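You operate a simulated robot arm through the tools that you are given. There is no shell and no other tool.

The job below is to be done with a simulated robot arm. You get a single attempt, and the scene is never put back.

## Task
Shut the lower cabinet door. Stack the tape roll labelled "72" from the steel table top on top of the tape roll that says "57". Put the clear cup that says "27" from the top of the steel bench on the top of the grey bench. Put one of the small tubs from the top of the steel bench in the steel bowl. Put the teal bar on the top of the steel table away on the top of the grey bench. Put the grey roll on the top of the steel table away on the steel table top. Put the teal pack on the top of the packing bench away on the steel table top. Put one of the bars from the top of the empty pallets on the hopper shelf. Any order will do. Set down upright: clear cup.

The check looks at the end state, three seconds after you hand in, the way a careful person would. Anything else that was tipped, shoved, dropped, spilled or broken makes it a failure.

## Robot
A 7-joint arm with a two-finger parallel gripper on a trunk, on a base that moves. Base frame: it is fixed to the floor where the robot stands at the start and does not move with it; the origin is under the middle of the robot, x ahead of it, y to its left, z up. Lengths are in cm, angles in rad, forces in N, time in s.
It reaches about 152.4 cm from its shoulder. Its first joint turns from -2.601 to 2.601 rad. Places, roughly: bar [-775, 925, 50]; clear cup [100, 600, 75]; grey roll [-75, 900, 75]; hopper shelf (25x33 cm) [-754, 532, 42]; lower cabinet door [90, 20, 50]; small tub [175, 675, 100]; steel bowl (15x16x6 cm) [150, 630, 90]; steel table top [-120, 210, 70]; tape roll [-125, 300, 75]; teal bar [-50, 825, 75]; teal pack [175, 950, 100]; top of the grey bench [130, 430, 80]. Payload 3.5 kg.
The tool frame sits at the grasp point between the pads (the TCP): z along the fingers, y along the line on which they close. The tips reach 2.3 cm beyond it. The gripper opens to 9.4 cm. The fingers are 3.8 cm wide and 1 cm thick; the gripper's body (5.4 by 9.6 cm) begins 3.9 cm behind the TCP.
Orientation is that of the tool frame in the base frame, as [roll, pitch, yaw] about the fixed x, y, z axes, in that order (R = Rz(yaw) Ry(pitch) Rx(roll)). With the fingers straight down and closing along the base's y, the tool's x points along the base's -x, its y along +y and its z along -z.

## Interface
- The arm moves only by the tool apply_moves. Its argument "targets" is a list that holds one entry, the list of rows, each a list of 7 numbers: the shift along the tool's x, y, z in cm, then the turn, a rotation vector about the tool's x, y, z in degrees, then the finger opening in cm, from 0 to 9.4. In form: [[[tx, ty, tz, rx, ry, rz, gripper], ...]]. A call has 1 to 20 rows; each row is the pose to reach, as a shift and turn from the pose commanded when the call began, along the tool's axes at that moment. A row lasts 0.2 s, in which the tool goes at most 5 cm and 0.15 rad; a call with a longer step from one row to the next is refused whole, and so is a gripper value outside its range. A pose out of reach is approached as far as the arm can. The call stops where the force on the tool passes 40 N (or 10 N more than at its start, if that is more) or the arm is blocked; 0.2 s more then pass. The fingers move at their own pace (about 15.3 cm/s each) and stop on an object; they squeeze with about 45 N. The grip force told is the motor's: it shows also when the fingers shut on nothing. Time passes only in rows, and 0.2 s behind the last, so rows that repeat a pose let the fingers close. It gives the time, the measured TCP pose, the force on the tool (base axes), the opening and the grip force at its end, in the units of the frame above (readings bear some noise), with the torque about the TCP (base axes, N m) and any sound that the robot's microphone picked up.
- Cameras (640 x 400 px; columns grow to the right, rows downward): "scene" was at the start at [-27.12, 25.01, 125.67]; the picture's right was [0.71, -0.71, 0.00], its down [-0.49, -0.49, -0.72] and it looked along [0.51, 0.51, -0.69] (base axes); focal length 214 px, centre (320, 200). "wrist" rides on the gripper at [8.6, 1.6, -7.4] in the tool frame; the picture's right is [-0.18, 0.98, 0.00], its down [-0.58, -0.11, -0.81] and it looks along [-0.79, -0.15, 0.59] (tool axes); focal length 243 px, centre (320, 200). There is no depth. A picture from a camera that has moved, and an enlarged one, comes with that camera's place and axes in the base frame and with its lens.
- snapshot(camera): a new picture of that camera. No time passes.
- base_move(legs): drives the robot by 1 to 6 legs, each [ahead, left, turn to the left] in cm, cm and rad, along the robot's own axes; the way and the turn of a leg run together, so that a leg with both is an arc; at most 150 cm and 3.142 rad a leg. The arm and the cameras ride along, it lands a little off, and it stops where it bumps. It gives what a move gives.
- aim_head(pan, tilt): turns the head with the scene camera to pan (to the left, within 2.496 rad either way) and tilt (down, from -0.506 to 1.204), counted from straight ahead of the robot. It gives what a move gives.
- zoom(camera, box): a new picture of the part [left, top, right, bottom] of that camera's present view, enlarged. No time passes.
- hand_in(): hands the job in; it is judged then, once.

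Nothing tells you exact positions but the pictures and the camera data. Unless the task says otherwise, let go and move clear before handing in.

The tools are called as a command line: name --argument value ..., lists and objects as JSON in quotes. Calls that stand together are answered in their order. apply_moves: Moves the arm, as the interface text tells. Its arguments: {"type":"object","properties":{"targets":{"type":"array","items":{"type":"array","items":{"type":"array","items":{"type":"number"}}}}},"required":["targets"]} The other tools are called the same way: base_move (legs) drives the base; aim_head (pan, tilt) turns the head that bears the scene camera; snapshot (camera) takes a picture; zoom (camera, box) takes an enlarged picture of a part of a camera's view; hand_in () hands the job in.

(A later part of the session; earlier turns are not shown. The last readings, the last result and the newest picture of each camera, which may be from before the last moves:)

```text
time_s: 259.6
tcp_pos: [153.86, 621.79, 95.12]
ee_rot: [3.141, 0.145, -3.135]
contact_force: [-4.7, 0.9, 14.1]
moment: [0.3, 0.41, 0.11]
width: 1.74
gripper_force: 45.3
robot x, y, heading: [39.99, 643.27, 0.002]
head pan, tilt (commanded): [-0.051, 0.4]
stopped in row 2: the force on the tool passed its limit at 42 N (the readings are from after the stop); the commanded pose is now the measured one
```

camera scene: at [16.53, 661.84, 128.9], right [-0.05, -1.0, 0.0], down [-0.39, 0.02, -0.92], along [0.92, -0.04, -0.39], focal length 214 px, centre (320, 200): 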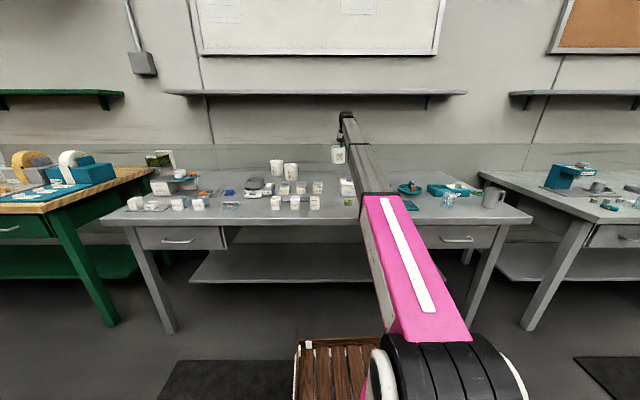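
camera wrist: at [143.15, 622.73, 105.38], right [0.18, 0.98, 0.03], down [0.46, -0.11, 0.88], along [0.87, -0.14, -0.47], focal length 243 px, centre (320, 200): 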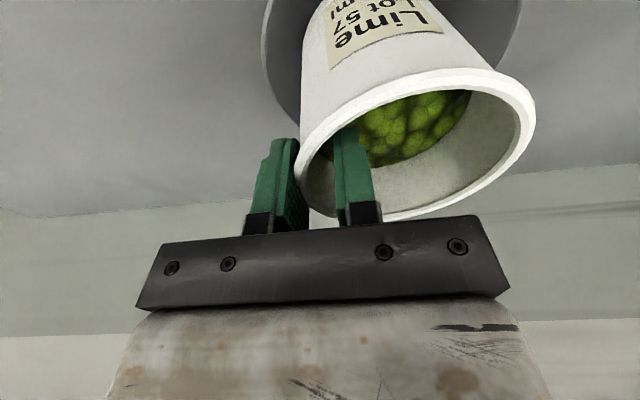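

The tub has made contact with the bowl. I'll ease up slightly and release it gently.

apply_moves --targets '[[[-0.03, 0, -0.2, 0, 0, 0, 0], [-0.03, 0, -0.2, 0, 0, 0, 2.4], [-0.03, 0, -0.2, 0, 0, 0, 3.6], [-0.03, 0, -0.2, 0, 0, 0, 3.6]]]'

snapshot --camera "wrist"

zoom --camera "scene" --box '[320, 130, 420, 210]'

```text
time_s: 260.6
tcp_pos: [153.98, 621.81, 95.2]
ee_rot: [3.141, 0.147, -3.134]
contact_force: [0.5, -0.3, -0.3]
moment: [-0.04, 0.05, -0.02]
width: 3.59
gripper_force: 0.1
robot x, y, heading: [40.24, 643.03, 0.002]
head pan, tilt (commanded): [-0.051, 0.4]
```

```text
taken
camera wrist: at [144.36, 623.19, 101.32], right [0.18, 0.98, 0.03], down [0.46, -0.11, 0.88], along [0.87, -0.14, -0.47], focal length 243 px, centre (320, 200)
```

wrist: 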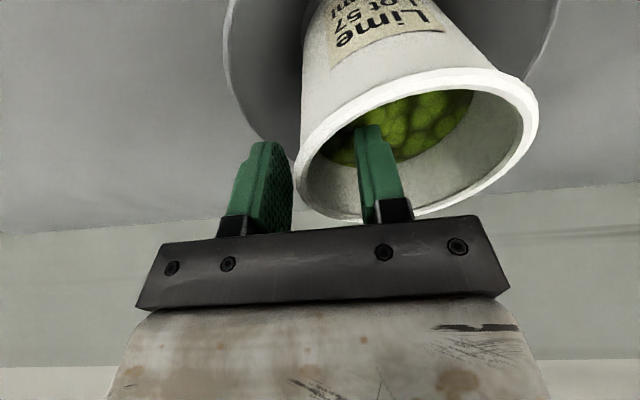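

```text
5.00 times, centred on (370, 170) of scene
camera zoom: at [16.52, 661.83, 128.9], right [-0.05, -1.0, 0.0], down [-0.39, 0.02, -0.92], along [0.92, -0.04, -0.39], focal length 1072 px, centre (70, 350)
```

zoom: 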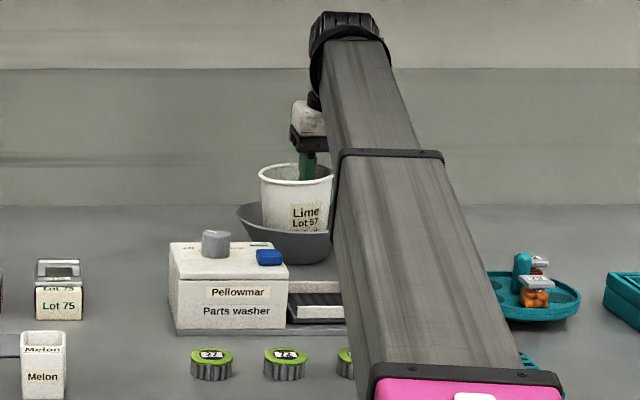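

The tub sits upright in the bowl. I'll lift the fingers straight out and retract.

apply_moves --targets '[[[-0.14, 0, -1, 0, 0, 0, 3.6], [-0.43, 0, -3, 0, 0, 0, 3.6], [-0.85, 0, -6, 0, 0, 0, 3.6], [-1.4, 0, -10, 0, 0, 0, 3.6], [-1.9, 0, -13.5, 0, 0, 0, 3.6]]]'

snapshot --camera "wrist"

zoom --camera "scene" --box '[320, 130, 420, 210]'

```text
time_s: 261.8
tcp_pos: [153.94, 621.8, 108.81]
ee_rot: [3.141, 0.143, -3.134]
contact_force: [-0.6, 0.4, -0.7]
moment: [0.03, 0.03, 0.0]
width: 3.6
gripper_force: 0.1
robot x, y, heading: [40.33, 643.35, 0.001]
head pan, tilt (commanded): [-0.051, 0.4]
```

```text
taken
camera wrist: at [144.31, 623.29, 115.0], right [0.18, 0.98, 0.03], down [0.46, -0.11, 0.88], along [0.87, -0.14, -0.47], focal length 243 px, centre (320, 200)
```

wrist: 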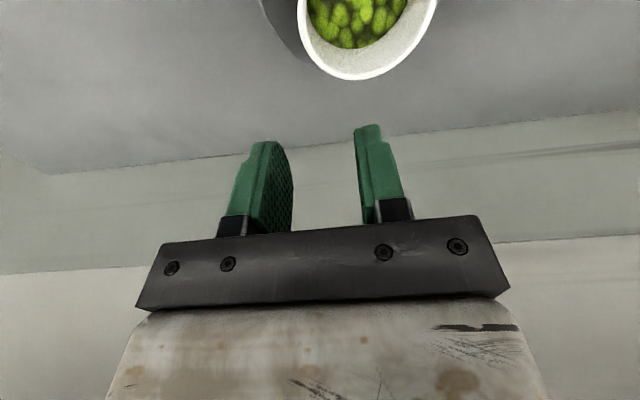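

```text
5.00 times, centred on (370, 170) of scene
camera zoom: at [16.52, 661.83, 128.9], right [-0.05, -1.0, 0.0], down [-0.39, 0.02, -0.92], along [0.92, -0.04, -0.39], focal length 1072 px, centre (70, 350)
```

zoom: 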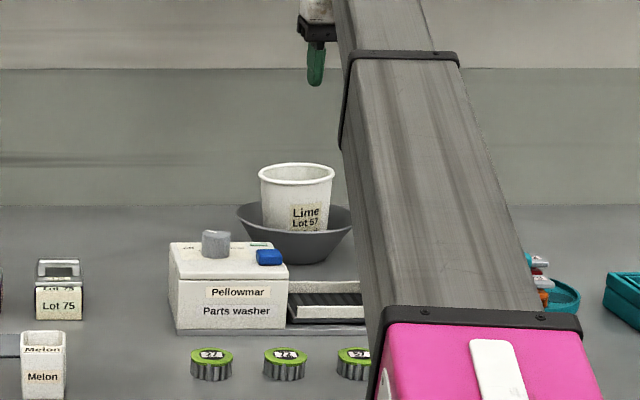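

The tub stands upright in the steel bowl. I'll retract to the travel pose and head back to the far steel table for the grey roll.

apply_moves --targets '[[[4.36, 1.8, -0.52, 0, -3.12, 0, 3.6], [8.7, 3.6, -1.03, 0, -6.25, 0, 3.6], [13.1, 5.4, -1.55, 0, -9.4, 0, 3.6], [17.4, 7.2, -2.07, 0, -12.5, 0, 3.6], [21.8, 9.0, -2.6, 0, -15.6, 0, 3.6], [26.2, 10.8, -3.1, 0, -18.7, 0, 3.6], [30.5, 12.6, -3.6, 0, -21.9, 0, 3.6], [34.9, 14.4, -4.1, 0, -25, 0, 3.6], [39.2, 16.2, -4.6, 0, -28.1, 0, 3.6], [43.6, 18, -5.2, 0, -31.2, 0, 3.6], [48, 19.8, -5.7, 0, -34.4, 0, 3.6], [52.3, 21.6, -6.2, 0, -37.5, 0, 3.6]]]'

base_move --legs '[[-32, 0, 0], [0, 50, 0], [0, 0, 1.57]]'

aim_head --pan 0.0 --tilt 0.4

snapshot --camera "scene"

```text
time_s: 264.4
tcp_pos: [101.11, 643.1, 107.59]
ee_rot: [-3.139, 0.8, -3.135]
contact_force: [0.5, 1.3, -0.1]
moment: [0.0, 0.0, -0.06]
width: 3.57
gripper_force: 0.1
robot x, y, heading: [40.14, 643.37, 0.006]
head pan, tilt (commanded): [-0.051, 0.4]
```

```text
time_s: 272.9
tcp_pos: [8.73, 753.67, 107.6]
ee_rot: [-3.14, 0.8, -1.57]
contact_force: [-0.1, 0.1, -0.2]
moment: [0.01, 0.01, 0.0]
width: 3.61
gripper_force: 0.1
robot x, y, heading: [7.72, 692.99, 1.57]
head pan, tilt (commanded): [-0.051, 0.4]
```

```text
time_s: 273.5
tcp_pos: [8.73, 753.74, 107.53]
ee_rot: [-3.141, 0.798, -1.568]
contact_force: [0.2, -0.5, -0.8]
moment: [-0.03, 0.02, 0.0]
width: 3.62
gripper_force: 0.2
robot x, y, heading: [8.14, 692.8, 1.565]
head pan, tilt (commanded): [0.0, 0.4]
```

```text
taken
camera scene: at [-10.9, 669.4, 128.9], right [1.0, 0.0, 0.0], down [0.0, -0.39, -0.92], along [0.0, 0.92, -0.39], focal length 214 px, centre (320, 200)
```

scene: 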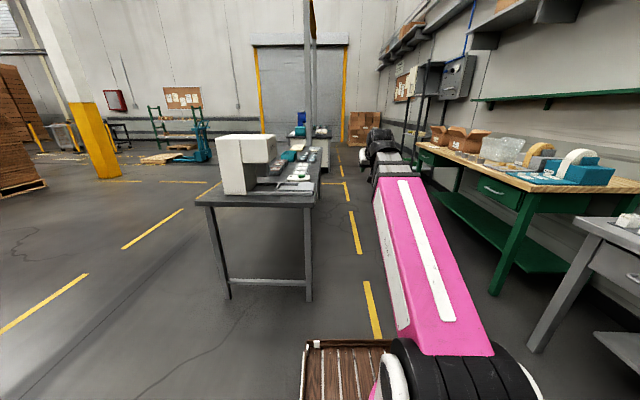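

I'm back in the aisle facing +y. I'll drive up beside the grey roll and swing the arm left over the table to inspect it from above.

base_move --legs '[[0, -24, 0.005], [150, 0, 0], [42, 0, 0]]'

aim_head --pan 1.2 --tilt 0.6

snapshot --camera "scene"

zoom --camera "scene" --box '[260, 130, 460, 260]'

```text
time_s: 284.5
tcp_pos: [32.19, 946.1, 107.44]
ee_rot: [-3.14, 0.799, -1.568]
contact_force: [0.1, -0.6, 0.2]
moment: [0.03, 0.02, 0.0]
width: 3.61
gripper_force: 0.0
robot x, y, heading: [31.87, 885.2, 1.572]
head pan, tilt (commanded): [0.0, 0.4]
```

```text
time_s: 285.9
tcp_pos: [32.14, 946.15, 107.58]
ee_rot: [-3.139, 0.8, -1.568]
contact_force: [-0.1, -0.2, -0.1]
moment: [0.0, 0.0, 0.0]
width: 3.61
gripper_force: 0.1
robot x, y, heading: [31.81, 885.37, 1.569]
head pan, tilt (commanded): [1.201, 0.6]
```

```text
taken
camera scene: at [4.43, 855.74, 127.08], right [0.36, 0.93, 0.0], down [0.53, -0.2, -0.83], along [-0.77, 0.3, -0.56], focal length 214 px, centre (320, 200)
```

scene: 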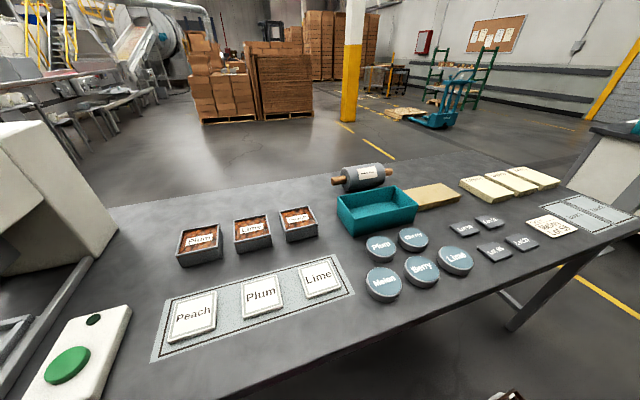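

```text
3.08 times, centred on (360, 195) of scene
camera zoom: at [4.43, 855.74, 127.08], right [0.36, 0.93, 0.0], down [0.53, -0.2, -0.83], along [-0.77, 0.3, -0.56], focal length 660 px, centre (197, 215)
```

zoom: 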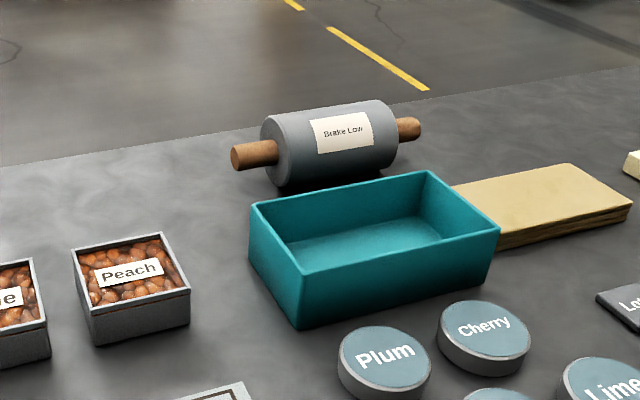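

The grey roll's axis runs along y from about (-65, 889) to (-64, 916), with wooden axle stubs at both ends; the body (≈9.4 cm) is too thick to straddle, so I'll hold it by an axle stub. I'll swing the arm left over the table.

apply_moves --targets '[[[0.13, 4.71, -0.13, -3.22, 0, -3.15, 6], [0.52, 9.39, -0.53, -6.44, 0, -6.3, 6], [1.16, 14.0, -1.18, -9.66, 0, -9.45, 6], [2.05, 18.5, -2.1, -12.9, 0, -12.6, 6], [3.2, 23.0, -3.26, -16.1, 0, -15.75, 6], [4.58, 27.2, -4.68, -19.3, 0, -18.9, 6], [6.19, 31.4, -6.32, -22.5, 0, -22.05, 6], [8.02, 35.3, -8.19, -25.7, 0, -25.2, 6], [10.06, 39.0, -10.3, -29.0, 0, -28.35, 6], [12.3, 42.4, -12.6, -32.2, 0, -31.5, 6], [14.7, 45.6, -15.0, -35.4, 0, -34.65, 6], [17.3, 48.5, -17.7, -38.6, 0, -37.8, 6], [20.1, 51.2, -20.5, -41.8, 0, -40.95, 6], [22.9, 53.5, -23.4, -45.0, 0, -44.1, 6], [25.9, 55.4, -26.5, -48.3, 0, -47.25, 6], [29.0, 57.1, -29.6, -51.5, 0, -50.4, 6], [32.2, 58.3, -32.9, -54.7, 0, -53.55, 6], [35.4, 59.3, -36.2, -57.9, 0, -56.7, 6], [38.7, 59.8, -39.5, -61.1, 0, -59.85, 6], [42, 60, -42.9, -64.35, 0, -63, 6]]]'

snapshot --camera "wrist"

```text
time_s: 290.1
tcp_pos: [-27.76, 885.85, 107.37]
ee_rot: [-3.135, 0.795, 0.004]
contact_force: [-0.1, -0.7, -0.5]
moment: [0.02, 0.03, 0.01]
width: 6.03
gripper_force: 0.0
robot x, y, heading: [31.86, 885.36, 1.567]
head pan, tilt (commanded): [1.201, 0.6]
```

```text
taken
camera wrist: at [-16.33, 884.25, 106.31], right [-0.13, -0.98, 0.13], down [0.17, 0.11, 0.98], along [-0.98, 0.15, 0.15], focal length 243 px, centre (320, 200)
```

wrist: 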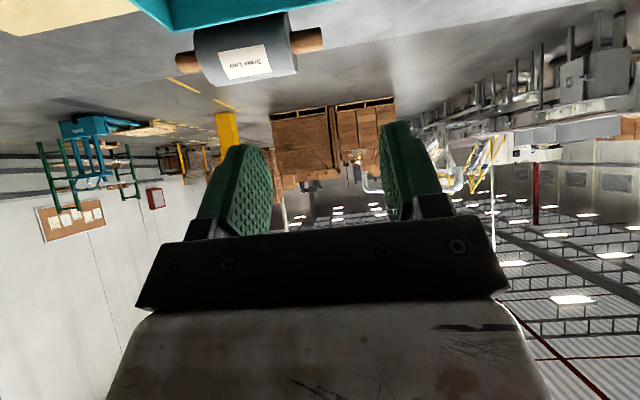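

The south axle stub is the longer one, about y 887–893 at x≈-65. I'll bring the gripper above it, fingers straight down and closing across the axle, with the camera on the side away from the roll.

apply_moves --targets '[[[-1.9, -0.37, 2.46, 2.97, 2.97, 7.07, 6], [-3.8, -0.74, 4.92, 5.93, 5.93, 14.1, 6], [-5.7, -1.11, 7.4, 8.9, 8.9, 21.2, 6], [-7.6, -1.48, 9.8, 11.9, 11.9, 28.3, 6], [-9.5, -1.85, 12.3, 14.8, 14.8, 35.3, 6], [-11.4, -2.2, 14.8, 17.8, 17.8, 42.4, 6], [-13.3, -2.6, 17.2, 20.8, 20.8, 49.5, 6], [-15.2, -3.0, 19.7, 23.7, 23.7, 56.5, 6], [-17.1, -3.3, 22.1, 26.7, 26.7, 63.6, 6], [-19.0, -3.7, 24.6, 29.7, 29.7, 70.7, 6], [-20.9, -4.1, 27.0, 32.6, 32.6, 77.7, 6], [-22.8, -4.45, 29.5, 35.6, 35.6, 84.8, 6]]]'

snapshot --camera "wrist"

snapshot --camera "scene"

```text
time_s: 292.7
tcp_pos: [-64.75, 890.38, 102.81]
ee_rot: [-3.141, 0.003, -1.57]
contact_force: [0.0, -0.3, 0.0]
moment: [-0.01, 0.02, 0.0]
width: 6.01
gripper_force: 0.1
robot x, y, heading: [31.93, 885.04, 1.578]
head pan, tilt (commanded): [1.201, 0.6]
```

```text
taken
camera wrist: at [-66.46, 881.56, 110.29], right [-0.98, 0.18, 0.0], down [0.11, 0.58, 0.81], along [0.15, 0.79, -0.59], focal length 243 px, centre (320, 200)
```

wrist: 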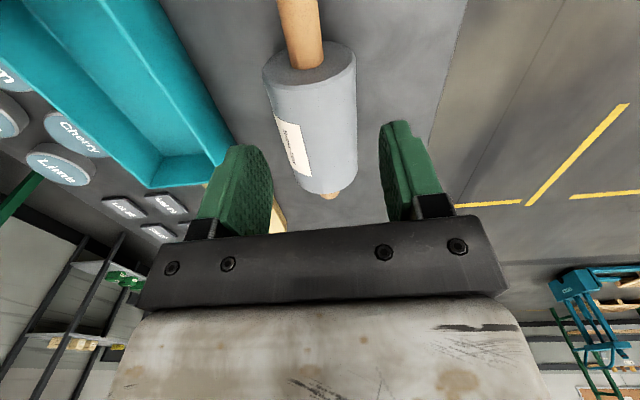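

```text
taken
camera scene: at [4.42, 855.73, 127.07], right [0.36, 0.93, 0.0], down [0.53, -0.2, -0.83], along [-0.77, 0.3, -0.56], focal length 214 px, centre (320, 200)
```

scene: 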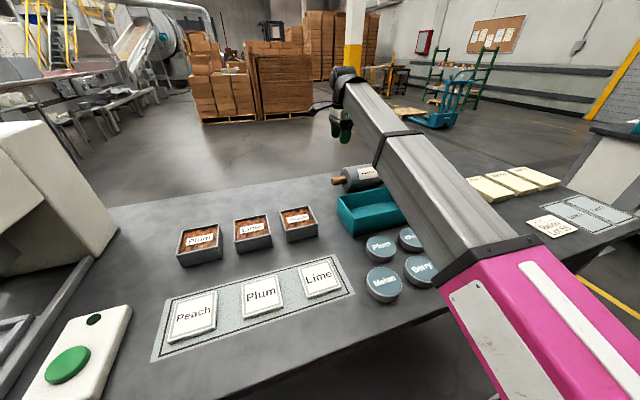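

The wrist camera looks right along the roll: the near axle stub is centred at x≈-63.2, y≈887.5–893. I'll shift over it and descend so the fingers straddle the stub at axle height.

apply_moves --targets '[[[0.58, -1.55, 2, 0, 0, 3.7, 6], [0.58, -1.55, 6.5, 0, 0, 3.7, 6], [0.58, -1.55, 10.5, 0, 0, 3.7, 6], [0.58, -1.55, 13, 0, 0, 3.7, 6]]]'

snapshot --camera "wrist"

```text
time_s: 293.7
tcp_pos: [-63.18, 889.81, 89.87]
ee_rot: [-3.141, 0.005, -1.635]
contact_force: [-0.6, -0.3, -0.6]
moment: [0.03, -0.02, -0.01]
width: 5.99
gripper_force: 0.0
robot x, y, heading: [31.82, 885.18, 1.575]
head pan, tilt (commanded): [1.201, 0.6]
```

```text
taken
camera wrist: at [-65.3, 881.19, 97.29], right [-0.97, 0.25, 0.0], down [0.15, 0.57, 0.81], along [0.2, 0.78, -0.59], focal length 243 px, centre (320, 200)
```

wrist: 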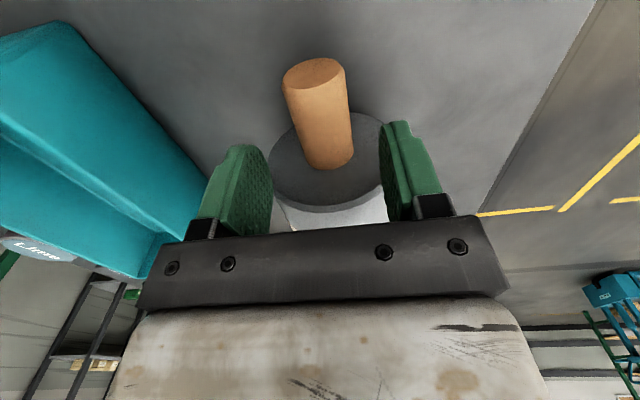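

The fingers are centred on the stub. I'll shift back 5 mm to clear the roll's end face and lower to axle height, then close.

apply_moves --targets '[[[0.5, 0, 2, 0, 0, 0, 6], [0.5, 0, 4, 0, 0, 0, 6], [0.5, 0, 5.2, 0, 0, 0, 6]]]'

snapshot --camera "wrist"

zoom --camera "scene" --box '[300, 100, 440, 220]'

```text
time_s: 294.5
tcp_pos: [-63.23, 889.39, 84.96]
ee_rot: [3.138, 0.003, -1.632]
contact_force: [-0.6, -0.5, 27.8]
moment: [1.11, -0.09, 0.04]
width: 6.02
gripper_force: 0.1
robot x, y, heading: [31.74, 885.41, 1.57]
head pan, tilt (commanded): [1.201, 0.6]
```

```text
taken
camera wrist: at [-65.33, 880.72, 92.32], right [-0.97, 0.24, 0.0], down [0.15, 0.57, 0.81], along [0.2, 0.78, -0.59], focal length 243 px, centre (320, 200)
```

wrist: 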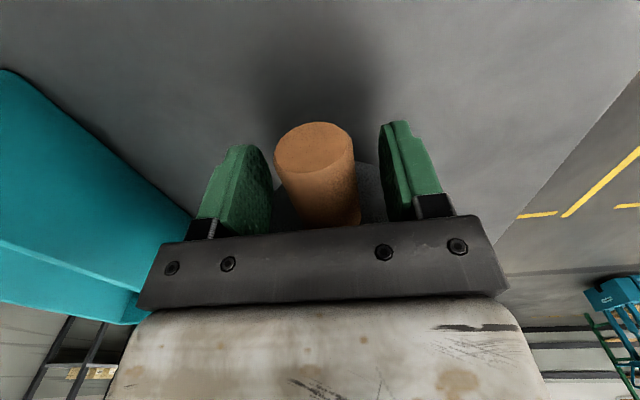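

```text
3.33 times, centred on (370, 160) of scene
camera zoom: at [4.5, 855.72, 127.09], right [0.36, 0.93, 0.0], down [0.53, -0.2, -0.83], along [-0.77, 0.3, -0.56], focal length 715 px, centre (153, 333)
```

zoom: 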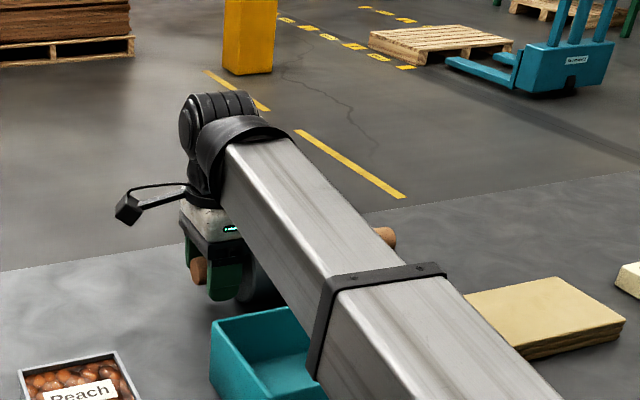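

Something on the hand just touches the roll's top edge. I'll raise slightly, back off 1.3 cm along the axle, and lower again.

apply_moves --targets '[[[0, 0, -0.8, 0, 0, 0, 6], [1.3, 0, -0.8, 0, 0, 0, 6], [1.3, 0, -0.2, 0, 0, 0, 6]]]'

snapshot --camera "wrist"

```text
time_s: 295.3
tcp_pos: [-63.36, 888.09, 84.93]
ee_rot: [-3.141, 0.005, -1.633]
contact_force: [-0.1, -0.4, 1.5]
moment: [0.06, 0.01, -0.01]
width: 5.99
gripper_force: 0.0
robot x, y, heading: [31.65, 885.4, 1.567]
head pan, tilt (commanded): [1.201, 0.6]
```

```text
taken
camera wrist: at [-65.47, 879.44, 92.34], right [-0.97, 0.25, 0.0], down [0.15, 0.57, 0.81], along [0.2, 0.78, -0.59], focal length 243 px, centre (320, 200)
```

wrist: 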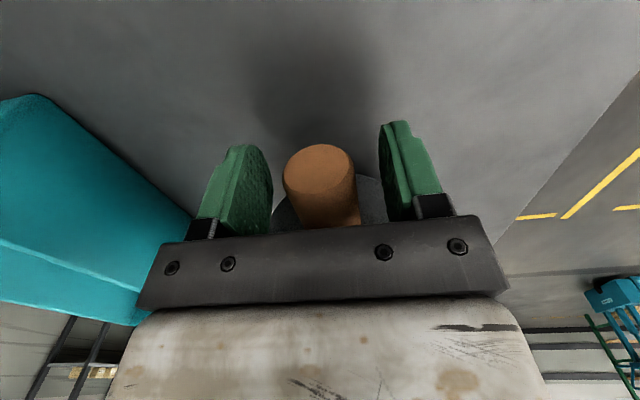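

Clear now, but only half the pad would grip. I'll tilt the hand 20° back away from the roll so the fingertips can reach further onto the stub.

apply_moves --targets '[[[0, 0, -0.3, 0, -7, 0, 6], [0, 0, -0.3, 0, -14, 0, 6], [0, 0, -0.3, 0, -20, 0, 6], [-0.8, 0, -0.1, 0, -20, 0, 6], [-1.6, 0, 0.1, 0, -20, 0, 6]]]'

snapshot --camera "wrist"

```text
time_s: 296.5
tcp_pos: [-63.28, 889.63, 84.88]
ee_rot: [-3.14, 0.353, -1.634]
contact_force: [-0.8, 0.5, 0.0]
moment: [0.0, -0.01, 0.0]
width: 6.0
gripper_force: 0.1
robot x, y, heading: [31.6, 885.24, 1.574]
head pan, tilt (commanded): [1.201, 0.6]
```

```text
taken
camera wrist: at [-65.5, 878.98, 88.87], right [-0.97, 0.23, 0.06], down [0.13, 0.26, 0.96], along [0.21, 0.94, -0.28], focal length 243 px, centre (320, 200)
```

wrist: 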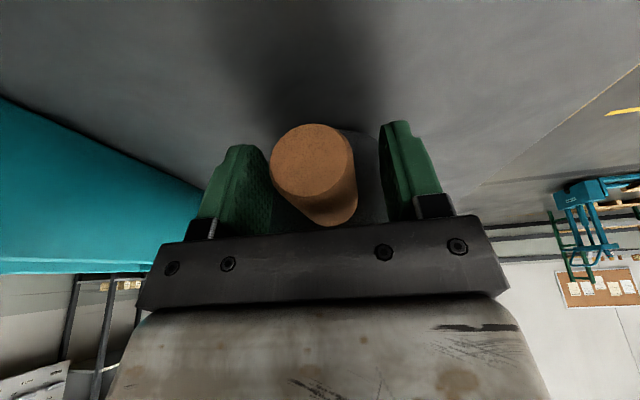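

Good: the stub is between the pads with full overlap. I'll lower 4 mm and close on it.

apply_moves --targets '[[[0.14, 0, 0.38, 0, 0, 0, 6], [0.14, 0, 0.38, 0, 0, 0, 4.5], [0.14, 0, 0.38, 0, 0, 0, 3], [0.14, 0, 0.38, 0, 0, 0, 0], [0.14, 0, 0.38, 0, 0, 0, 0], [0.14, 0, 0.38, 0, 0, 0, 0]]]'

snapshot --camera "wrist"

zoom --camera "scene" --box '[300, 100, 440, 220]'

```text
time_s: 297.9
tcp_pos: [-63.21, 889.59, 84.41]
ee_rot: [3.14, 0.353, -1.634]
contact_force: [-2.4, 0.1, -0.1]
moment: [0.18, 0.14, 0.3]
width: 3.29
gripper_force: 45.3
robot x, y, heading: [31.74, 885.26, 1.571]
head pan, tilt (commanded): [1.201, 0.6]
```

```text
taken
camera wrist: at [-65.53, 879.02, 88.48], right [-0.97, 0.23, 0.06], down [0.13, 0.26, 0.96], along [0.21, 0.94, -0.28], focal length 243 px, centre (320, 200)
```

wrist: 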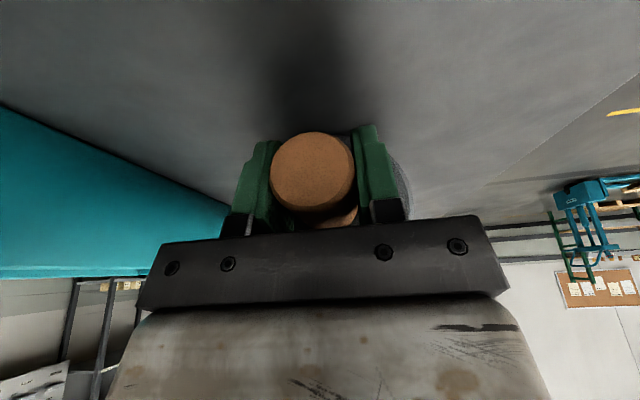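

```text
3.33 times, centred on (370, 160) of scene
camera zoom: at [4.41, 855.73, 127.07], right [0.36, 0.93, 0.0], down [0.53, -0.2, -0.82], along [-0.77, 0.3, -0.57], focal length 715 px, centre (153, 333)
```

zoom: 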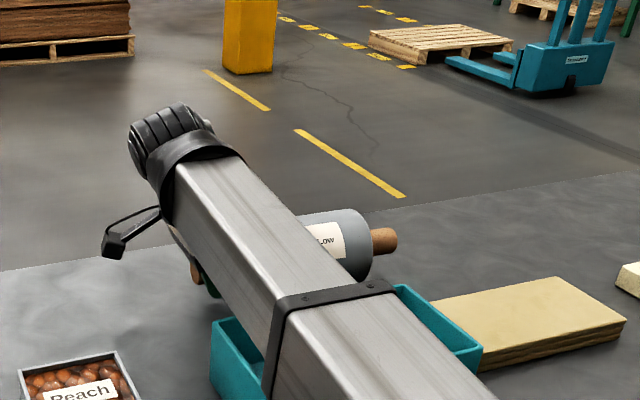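

The stub is gripped at 3.3 cm. I'll lift 2 cm and see how the roll hangs.

apply_moves --targets '[[[-0.17, 0, -0.47, 0, 0, 0, 0], [-0.34, 0, -0.94, 0, 0, 0, 0], [-0.68, 0, -1.88, 0, 0, 0, 0]]]'

zoom --camera "scene" --box '[300, 100, 440, 220]'

snapshot --camera "wrist"

```text
time_s: 298.7
tcp_pos: [-63.11, 889.58, 86.4]
ee_rot: [-3.142, 0.35, -1.633]
contact_force: [0.7, 0.6, -6.9]
moment: [-0.77, 0.05, 0.01]
width: 3.25
gripper_force: 44.6
robot x, y, heading: [31.52, 885.21, 1.568]
head pan, tilt (commanded): [1.201, 0.6]
```

```text
3.33 times, centred on (370, 160) of scene
camera zoom: at [4.4, 855.73, 127.07], right [0.36, 0.93, 0.0], down [0.53, -0.2, -0.82], along [-0.77, 0.3, -0.57], focal length 715 px, centre (153, 333)
```

zoom: 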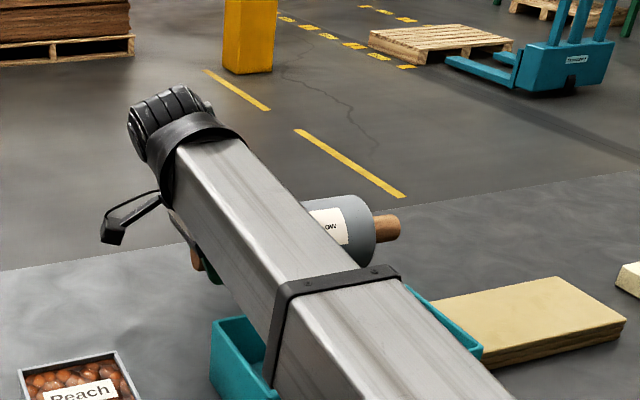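

```text
taken
camera wrist: at [-65.47, 878.98, 90.37], right [-0.97, 0.23, 0.06], down [0.13, 0.26, 0.96], along [0.21, 0.94, -0.28], focal length 243 px, centre (320, 200)
```

wrist: 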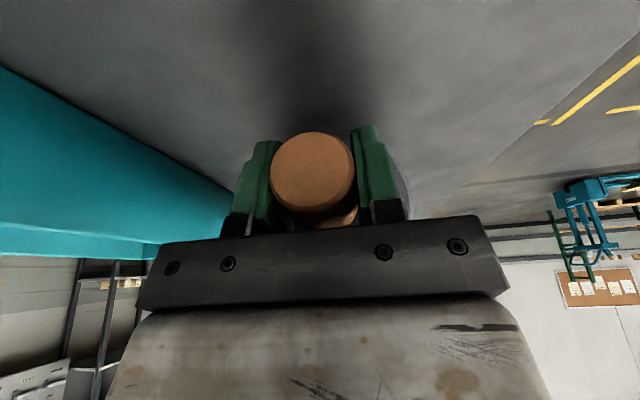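

It holds: about 0.7 kg, with the roll staying level. I'll lift it slowly to travel height.

apply_moves --targets '[[[-0.68, 0, -1.88, 0, 0, 0, 0], [-1.54, 0, -4.23, 0, 0, 0, 0], [-2.4, 0, -6.58, 0, 0, 0, 0], [-3.25, 0, -8.93, 0, 0, 0, 0], [-4.1, 0, -11.3, 0, 0, 0, 0], [-4.96, 0, -13.6, 0, 0, 0, 0], [-5.8, 0, -16.0, 0, 0, 0, 0], [-6.5, 0, -17.9, 0, 0, 0, 0], [-6.84, 0, -18.8, 0, 0, 0, 0]]]'

snapshot --camera "scene"

snapshot --camera "wrist"

```text
time_s: 300.7
tcp_pos: [-63.26, 889.64, 106.39]
ee_rot: [3.141, 0.355, -1.633]
contact_force: [0.5, 0.5, -6.6]
moment: [-0.75, 0.02, -0.03]
width: 3.26
gripper_force: 45.1
robot x, y, heading: [31.59, 884.83, 1.566]
head pan, tilt (commanded): [1.201, 0.6]
```

```text
taken
camera scene: at [4.4, 855.73, 127.07], right [0.36, 0.93, 0.0], down [0.53, -0.2, -0.82], along [-0.77, 0.3, -0.57], focal length 214 px, centre (320, 200)
```

scene: 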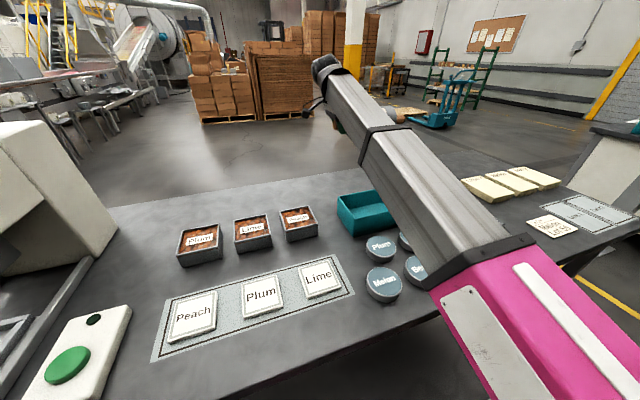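

```text
taken
camera wrist: at [-65.51, 878.96, 110.46], right [-0.97, 0.23, 0.06], down [0.13, 0.26, 0.96], along [0.21, 0.94, -0.28], focal length 243 px, centre (320, 200)
```

wrist: 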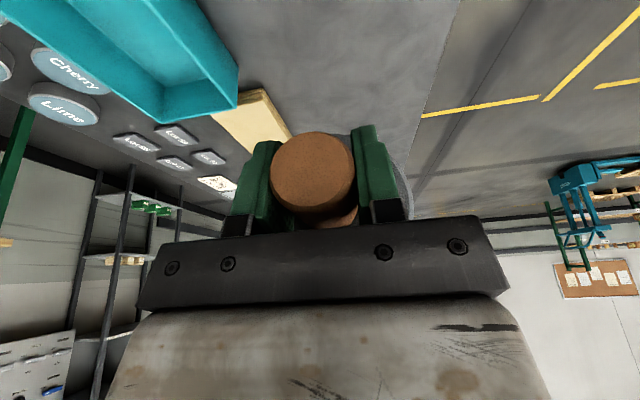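

The roll is secure. I'll draw it in toward the robot and swing the arm slowly round toward the front over the aisle.

apply_moves --targets '[[[-0.25, -4.16, 0.09, 0, 0, 0, 0], [-0.5, -8.32, 0.18, 0, 0, 0, 0], [-0.75, -12.5, 0.27, 0, 0, 0, 0], [-1.0, -16.6, 0.37, 0, 0, 0, 0], [-1.25, -20.8, 0.46, 0, 0, 0, 0], [-1.5, -24.95, 0.55, 0, 0, 0, 0], [-5.19, -25.07, 1.89, 1.1, 0, 3.02, 0], [-8.87, -25.4, 3.23, 2.2, 0, 6.04, 0], [-12.52, -25.96, 4.56, 3.3, 0, 9.06, 0], [-16.15, -26.74, 5.88, 4.4, 0, 12.1, 0], [-19.72, -27.71, 7.18, 5.5, 0, 15.1, 0], [-23.23, -28.92, 8.45, 6.6, 0, 18.1, 0], [-26.69, -30.33, 9.71, 7.7, 0, 21.1, 0], [-30.05, -31.94, 10.93, 8.8, 0, 24.2, 0], [-33.34, -33.75, 12.13, 9.9, 0, 27.2, 0], [-36.51, -35.75, 13.28, 11.0, 0, 30.2, 0], [-39.58, -37.93, 14.4, 12.1, 0, 33.2, 0], [-42.53, -40.31, 15.47, 13.2, 0, 36.3, 0], [-45.34, -42.84, 16.49, 14.3, 0, 39.3, 0], [-48.02, -45.56, 17.47, 15.4, 0, 42.3, 0]]]'

snapshot --camera "wrist"

snapshot --camera "scene"

```text
time_s: 304.9
tcp_pos: [-14.53, 937.86, 106.62]
ee_rot: [3.139, 0.35, -2.421]
contact_force: [-0.5, -0.3, -7.0]
moment: [-0.5, 0.56, -0.03]
width: 3.26
gripper_force: 45.2
robot x, y, heading: [31.5, 885.56, 1.569]
head pan, tilt (commanded): [1.201, 0.6]
```

```text
taken
camera wrist: at [-23.58, 931.86, 110.67], right [-0.52, 0.85, 0.07], down [0.28, 0.09, 0.96], along [0.81, 0.52, -0.28], focal length 243 px, centre (320, 200)
```

wrist: 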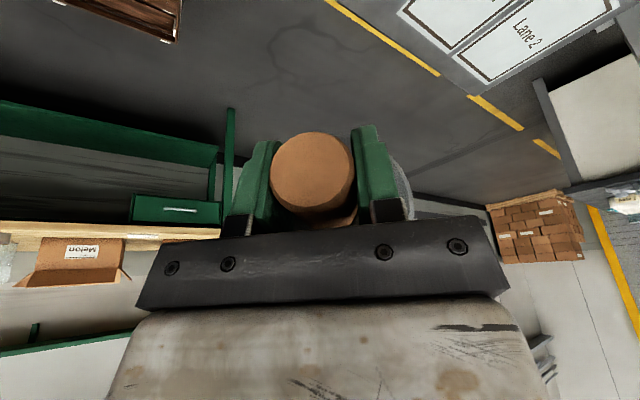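

```text
taken
camera scene: at [4.42, 855.73, 127.08], right [0.36, 0.93, 0.0], down [0.53, -0.2, -0.82], along [-0.77, 0.3, -0.57], focal length 214 px, centre (320, 200)
```

scene: 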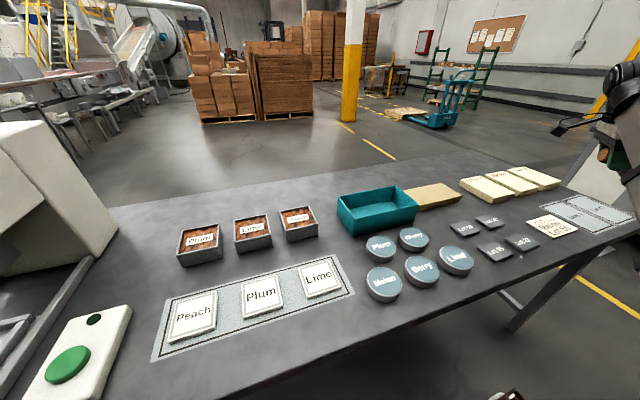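

Halfway round and still level. I'll complete the swing so the roll is in front of the robot.

apply_moves --targets '[[[-3.69, -0.12, 1.34, 1.1, 0, 3.02, 0], [-7.37, -0.45, 2.68, 2.2, 0, 6.04, 0], [-11.02, -1.01, 4.01, 3.3, 0, 9.06, 0], [-14.65, -1.79, 5.33, 4.4, 0, 12.1, 0], [-18.22, -2.77, 6.63, 5.5, 0, 15.1, 0], [-21.73, -3.97, 7.9, 6.6, 0, 18.1, 0], [-25.19, -5.38, 9.16, 7.7, 0, 21.1, 0], [-28.55, -6.99, 10.38, 8.8, 0, 24.2, 0], [-31.84, -8.8, 11.58, 9.9, 0, 27.2, 0], [-35.01, -10.8, 12.73, 11.0, 0, 30.2, 0], [-38.08, -12.98, 13.85, 12.1, 0, 33.2, 0], [-41.03, -15.36, 14.92, 13.2, 0, 36.3, 0], [-43.84, -17.89, 15.94, 14.3, 0, 39.3, 0], [-46.52, -20.61, 16.92, 15.4, 0, 42.3, 0]]]'

aim_head --pan 0.0 --tilt 0.4

snapshot --camera "scene"

```text
time_s: 307.9
tcp_pos: [36.22, 954.94, 106.57]
ee_rot: [3.138, 0.347, 3.076]
contact_force: [-0.1, -0.8, -7.0]
moment: [0.04, 0.75, 0.01]
width: 3.25
gripper_force: 45.0
robot x, y, heading: [32.05, 885.21, 1.571]
head pan, tilt (commanded): [1.201, 0.6]
```

```text
time_s: 309.3
tcp_pos: [36.2, 954.93, 106.52]
ee_rot: [3.138, 0.35, 3.077]
contact_force: [-0.2, 0.2, -7.4]
moment: [0.05, 0.78, -0.02]
width: 3.27
gripper_force: 45.0
robot x, y, heading: [31.77, 885.16, 1.567]
head pan, tilt (commanded): [0.0, 0.4]
```

```text
taken
camera scene: at [12.67, 861.81, 128.9], right [1.0, 0.0, 0.0], down [0.0, -0.39, -0.92], along [0.0, 0.92, -0.39], focal length 214 px, centre (320, 200)
```

scene: 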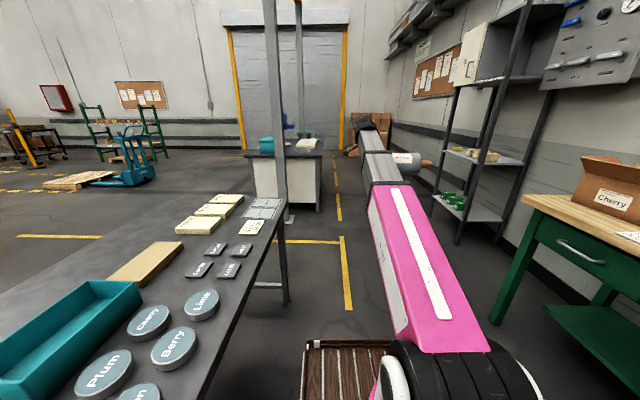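

The roll is level in front of me. I'll back down the aisle, turn to face −x, and drive to the first steel table.

base_move --legs '[[-150, 0, 0], [-45, 0, 0], [0, 10, 0], [0, 0, 1.571]]'

aim_head --pan 0.9 --tilt 0.4

snapshot --camera "scene"

aim_head --pan 0.0 --tilt 0.4

snapshot --camera "scene"

```text
time_s: 323.6
tcp_pos: [-47.14, 694.49, 106.59]
ee_rot: [3.138, 0.349, -1.637]
contact_force: [-0.1, -0.4, -5.7]
moment: [-0.73, 0.04, 0.01]
width: 3.27
gripper_force: 45.1
robot x, y, heading: [22.19, 689.99, 3.135]
head pan, tilt (commanded): [0.0, 0.4]
```

```text
time_s: 324.8
tcp_pos: [-47.17, 694.48, 106.49]
ee_rot: [3.139, 0.348, -1.634]
contact_force: [0.4, -0.3, -7.3]
moment: [-0.72, 0.07, -0.01]
width: 3.28
gripper_force: 45.0
robot x, y, heading: [22.8, 689.73, 3.147]
head pan, tilt (commanded): [0.901, 0.4]
```

```text
taken
camera scene: at [49.68, 663.85, 128.9], right [-0.78, 0.62, 0.0], down [0.24, 0.3, -0.92], along [-0.57, -0.72, -0.39], focal length 214 px, centre (320, 200)
```

scene: 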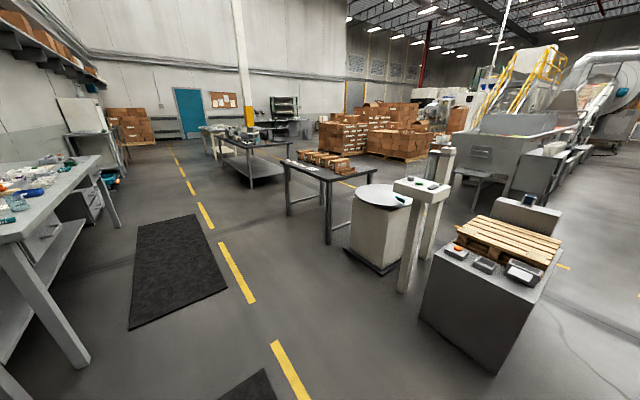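

```text
time_s: 326.0
tcp_pos: [-47.16, 694.51, 106.69]
ee_rot: [3.138, 0.349, -1.635]
contact_force: [-0.6, -0.4, -6.7]
moment: [-0.75, 0.07, 0.01]
width: 3.25
gripper_force: 45.0
robot x, y, heading: [22.69, 690.09, 3.141]
head pan, tilt (commanded): [0.0, 0.4]
```

```text
taken
camera scene: at [46.18, 671.11, 128.9], right [0.0, 1.0, 0.0], down [0.39, 0.0, -0.92], along [-0.92, 0.0, -0.39], focal length 214 px, centre (320, 200)
```

scene: 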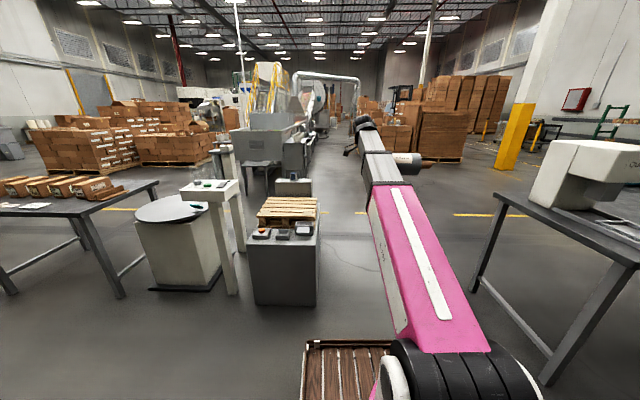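

The way along the aisle is clear at the arm's height. Driving toward the first steel table.

base_move --legs '[[0, 150, 0], [0, 150, 0], [0, 138, 0]]'

aim_head --pan 0.1 --tilt 0.5

snapshot --camera "scene"

zoom --camera "scene" --box '[60, 90, 400, 230]'

```text
time_s: 346.9
tcp_pos: [-45.6, 258.17, 106.53]
ee_rot: [3.138, 0.349, -1.633]
contact_force: [0.0, -0.5, -6.8]
moment: [-0.75, -0.02, 0.0]
width: 3.28
gripper_force: 44.9
robot x, y, heading: [23.93, 253.95, -3.137]
head pan, tilt (commanded): [0.0, 0.4]
```

```text
time_s: 347.6
tcp_pos: [-45.68, 258.06, 106.54]
ee_rot: [3.14, 0.347, -1.633]
contact_force: [0.2, -0.2, -7.2]
moment: [-0.8, 0.01, 0.01]
width: 3.29
gripper_force: 44.7
robot x, y, heading: [23.54, 253.86, -3.14]
head pan, tilt (commanded): [0.099, 0.499]
```

```text
taken
camera scene: at [47.98, 234.32, 127.99], right [-0.1, 0.99, 0.0], down [0.48, 0.05, -0.88], along [-0.87, -0.09, -0.48], focal length 214 px, centre (320, 200)
```

scene: 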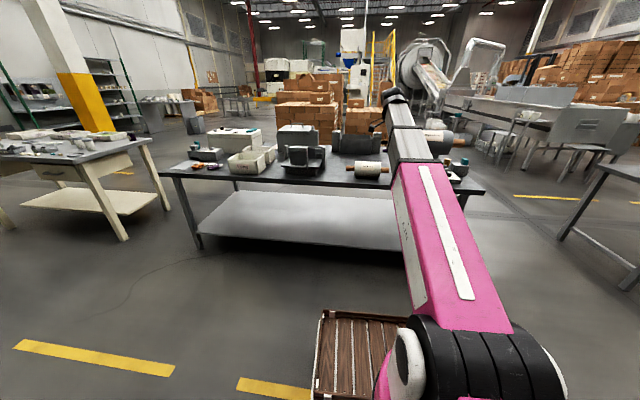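

```text
1.88 times, centred on (230, 160) of scene
camera zoom: at [47.98, 234.32, 127.99], right [-0.1, 0.99, 0.0], down [0.48, 0.05, -0.88], along [-0.87, -0.09, -0.48], focal length 404 px, centre (489, 275)
```

zoom: 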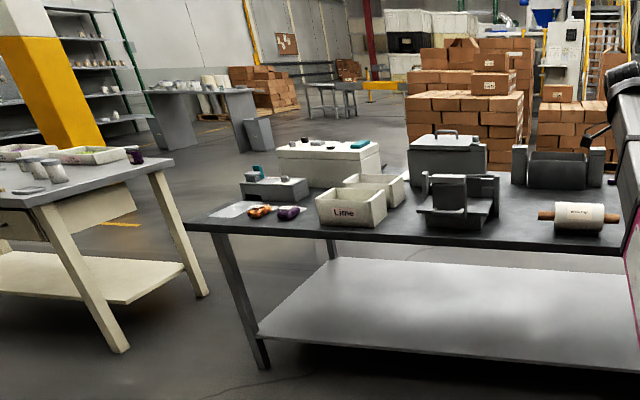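

The free area behind the white roll, around (-120, 250–277), suits the grey roll, with the black bin behind and the other roller's stand in front. I'll drive closer to the table.

base_move --legs '[[40, 0, 0]]'

snapshot --camera "wrist"

aim_head --pan -0.05 --tilt 0.55

snapshot --camera "scene"

```text
time_s: 350.1
tcp_pos: [-85.74, 258.54, 106.56]
ee_rot: [3.138, 0.347, -1.637]
contact_force: [0.3, 0.2, -6.8]
moment: [-0.74, 0.05, 0.0]
width: 3.27
gripper_force: 45.6
robot x, y, heading: [-16.0, 253.79, 3.14]
head pan, tilt (commanded): [0.099, 0.499]
```

```text
taken
camera wrist: at [-88.03, 247.85, 110.59], right [-0.97, 0.24, 0.07], down [0.13, 0.26, 0.96], along [0.21, 0.94, -0.29], focal length 243 px, centre (320, 200)
```

wrist: 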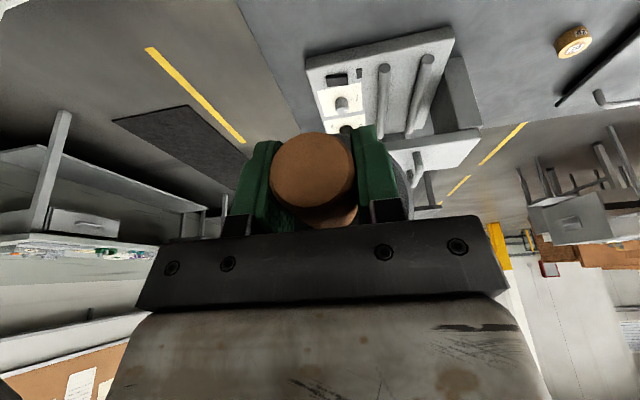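

```text
time_s: 350.8
tcp_pos: [-85.73, 258.45, 106.46]
ee_rot: [3.141, 0.348, -1.635]
contact_force: [0.3, 0.1, -6.2]
moment: [-0.76, 0.02, 0.01]
width: 3.28
gripper_force: 45.1
robot x, y, heading: [-16.08, 253.65, 3.135]
head pan, tilt (commanded): [-0.051, 0.55]
```

```text
taken
camera scene: at [7.87, 235.56, 127.53], right [0.05, 1.0, 0.0], down [0.52, -0.03, -0.85], along [-0.85, 0.04, -0.52], focal length 214 px, centre (320, 200)
```

scene: 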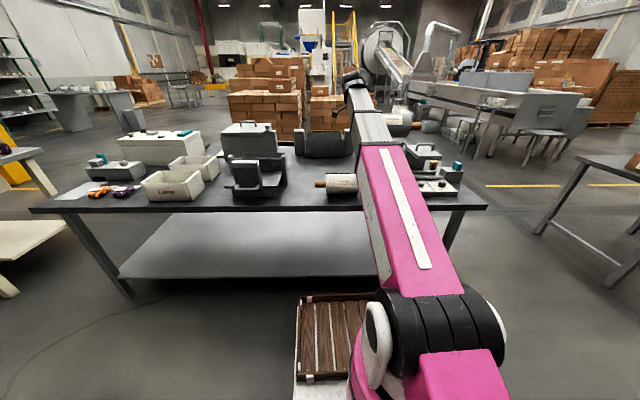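

Now extending the arm slowly over the free area at (-120.5, 251), still above everything.

apply_moves --targets '[[[1.2, 3.43, 0.47, 0, 0, 0, 0], [2.4, 6.85, 0.93, 0, 0, 0, 0], [3.6, 10.3, 1.4, 0, 0, 0, 0], [4.8, 13.7, 1.86, 0, 0, 0, 0], [6.0, 17.1, 2.33, 0, 0, 0, 0], [7.2, 20.6, 2.8, 0, 0, 0, 0], [8.4, 24.0, 3.26, 0, 0, 0, 0], [9.6, 27.4, 3.73, 0, 0, 0, 0], [10.8, 30.8, 4.2, 0, 0, 0, 0], [12.0, 34.25, 4.66, 0, 0, 0, 0]]]'

snapshot --camera "wrist"

zoom --camera "scene" --box '[260, 100, 480, 230]'

```text
time_s: 352.9
tcp_pos: [-120.53, 250.94, 98.11]
ee_rot: [3.137, 0.348, -1.634]
contact_force: [-0.3, -0.3, -6.7]
moment: [-0.77, 0.07, -0.02]
width: 3.28
gripper_force: 44.7
robot x, y, heading: [-16.3, 253.81, 3.137]
head pan, tilt (commanded): [-0.051, 0.55]
```

```text
taken
camera wrist: at [-122.87, 240.36, 102.15], right [-0.97, 0.24, 0.07], down [0.13, 0.26, 0.96], along [0.21, 0.94, -0.29], focal length 243 px, centre (320, 200)
```

wrist: 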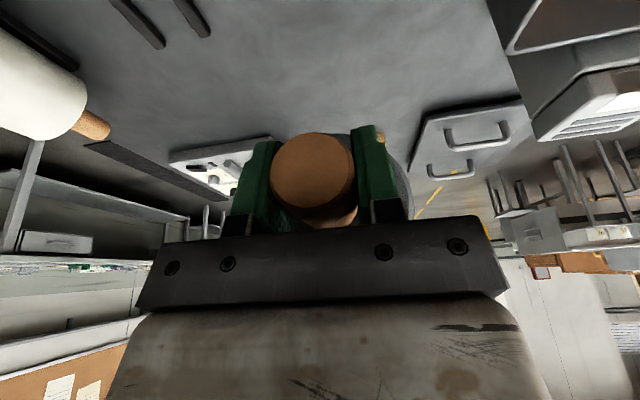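

```text
2.91 times, centred on (370, 165) of scene
camera zoom: at [7.87, 235.56, 127.53], right [0.05, 1.0, 0.0], down [0.52, -0.03, -0.85], along [-0.85, 0.04, -0.52], focal length 624 px, centre (174, 302)
```

zoom: 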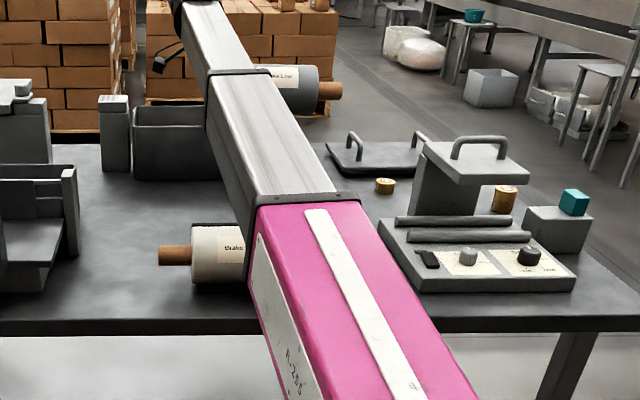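

Clear space beneath. I'll lower the roll slowly toward the table.

apply_moves --targets '[[[0.9, 0, 2.5, 0, 0, 0, 0], [1.8, 0, 5.0, 0, 0, 0, 0], [2.7, 0, 7.5, 0, 0, 0, 0], [3.6, 0, 10, 0, 0, 0, 0], [4.5, 0, 12.5, 0, 0, 0, 0], [5.3, 0, 14.6, 0, 0, 0, 0], [5.9, 0, 16.2, 0, 0, 0, 0]]]'

snapshot --camera "wrist"

zoom --camera "scene" --box '[300, 120, 440, 210]'

```text
time_s: 354.6
tcp_pos: [-120.71, 250.97, 80.78]
ee_rot: [3.139, 0.349, -1.636]
contact_force: [1.1, -0.3, -8.0]
moment: [-0.76, 0.05, 0.01]
width: 3.26
gripper_force: 44.8
robot x, y, heading: [-16.31, 253.91, 3.143]
head pan, tilt (commanded): [-0.051, 0.55]
```

```text
taken
camera wrist: at [-122.93, 240.38, 84.89], right [-0.97, 0.24, 0.07], down [0.13, 0.26, 0.96], along [0.21, 0.94, -0.29], focal length 243 px, centre (320, 200)
```

wrist: 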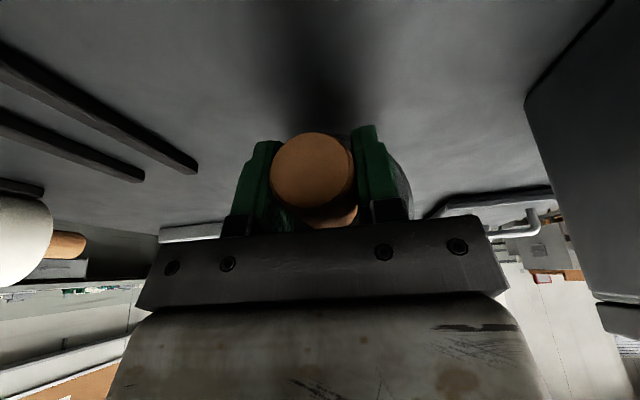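

```text
4.44 times, centred on (370, 165) of scene
camera zoom: at [7.86, 235.56, 127.53], right [0.05, 1.0, 0.0], down [0.52, -0.03, -0.85], along [-0.85, 0.04, -0.52], focal length 953 px, centre (98, 356)
```

zoom: 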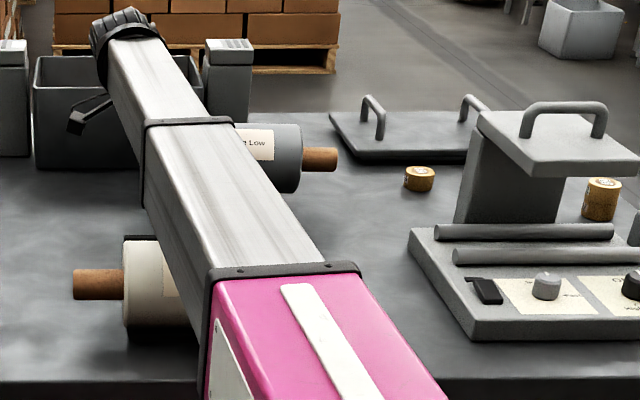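

Nearly there. I'll lower the last two centimetres gently, watching for contact.

apply_moves --targets '[[[0.17, 0, 0.47, 0, 0, 0, 0], [0.34, 0, 0.94, 0, 0, 0, 0], [0.48, 0, 1.32, 0, 0, 0, 0]]]'

apply_moves --targets '[[[0.07, 0, 0.19, 0, 0, 0, 0], [0.14, 0, 0.38, 0, 0, 0, 0]]]'

```text
time_s: 355.4
tcp_pos: [-120.56, 250.94, 79.59]
ee_rot: [3.138, 0.346, -1.636]
contact_force: [0.5, -0.4, -7.1]
moment: [-0.75, 0.06, 0.0]
width: 3.29
gripper_force: 45.0
robot x, y, heading: [-16.28, 253.86, 3.141]
head pan, tilt (commanded): [-0.051, 0.55]
```

```text
time_s: 355.9
tcp_pos: [-120.59, 250.95, 79.22]
ee_rot: [3.14, 0.351, -1.636]
contact_force: [0.4, 0.4, -6.3]
moment: [-0.77, 0.04, 0.0]
width: 3.28
gripper_force: 45.2
robot x, y, heading: [-16.19, 253.83, 3.134]
head pan, tilt (commanded): [-0.051, 0.55]
```

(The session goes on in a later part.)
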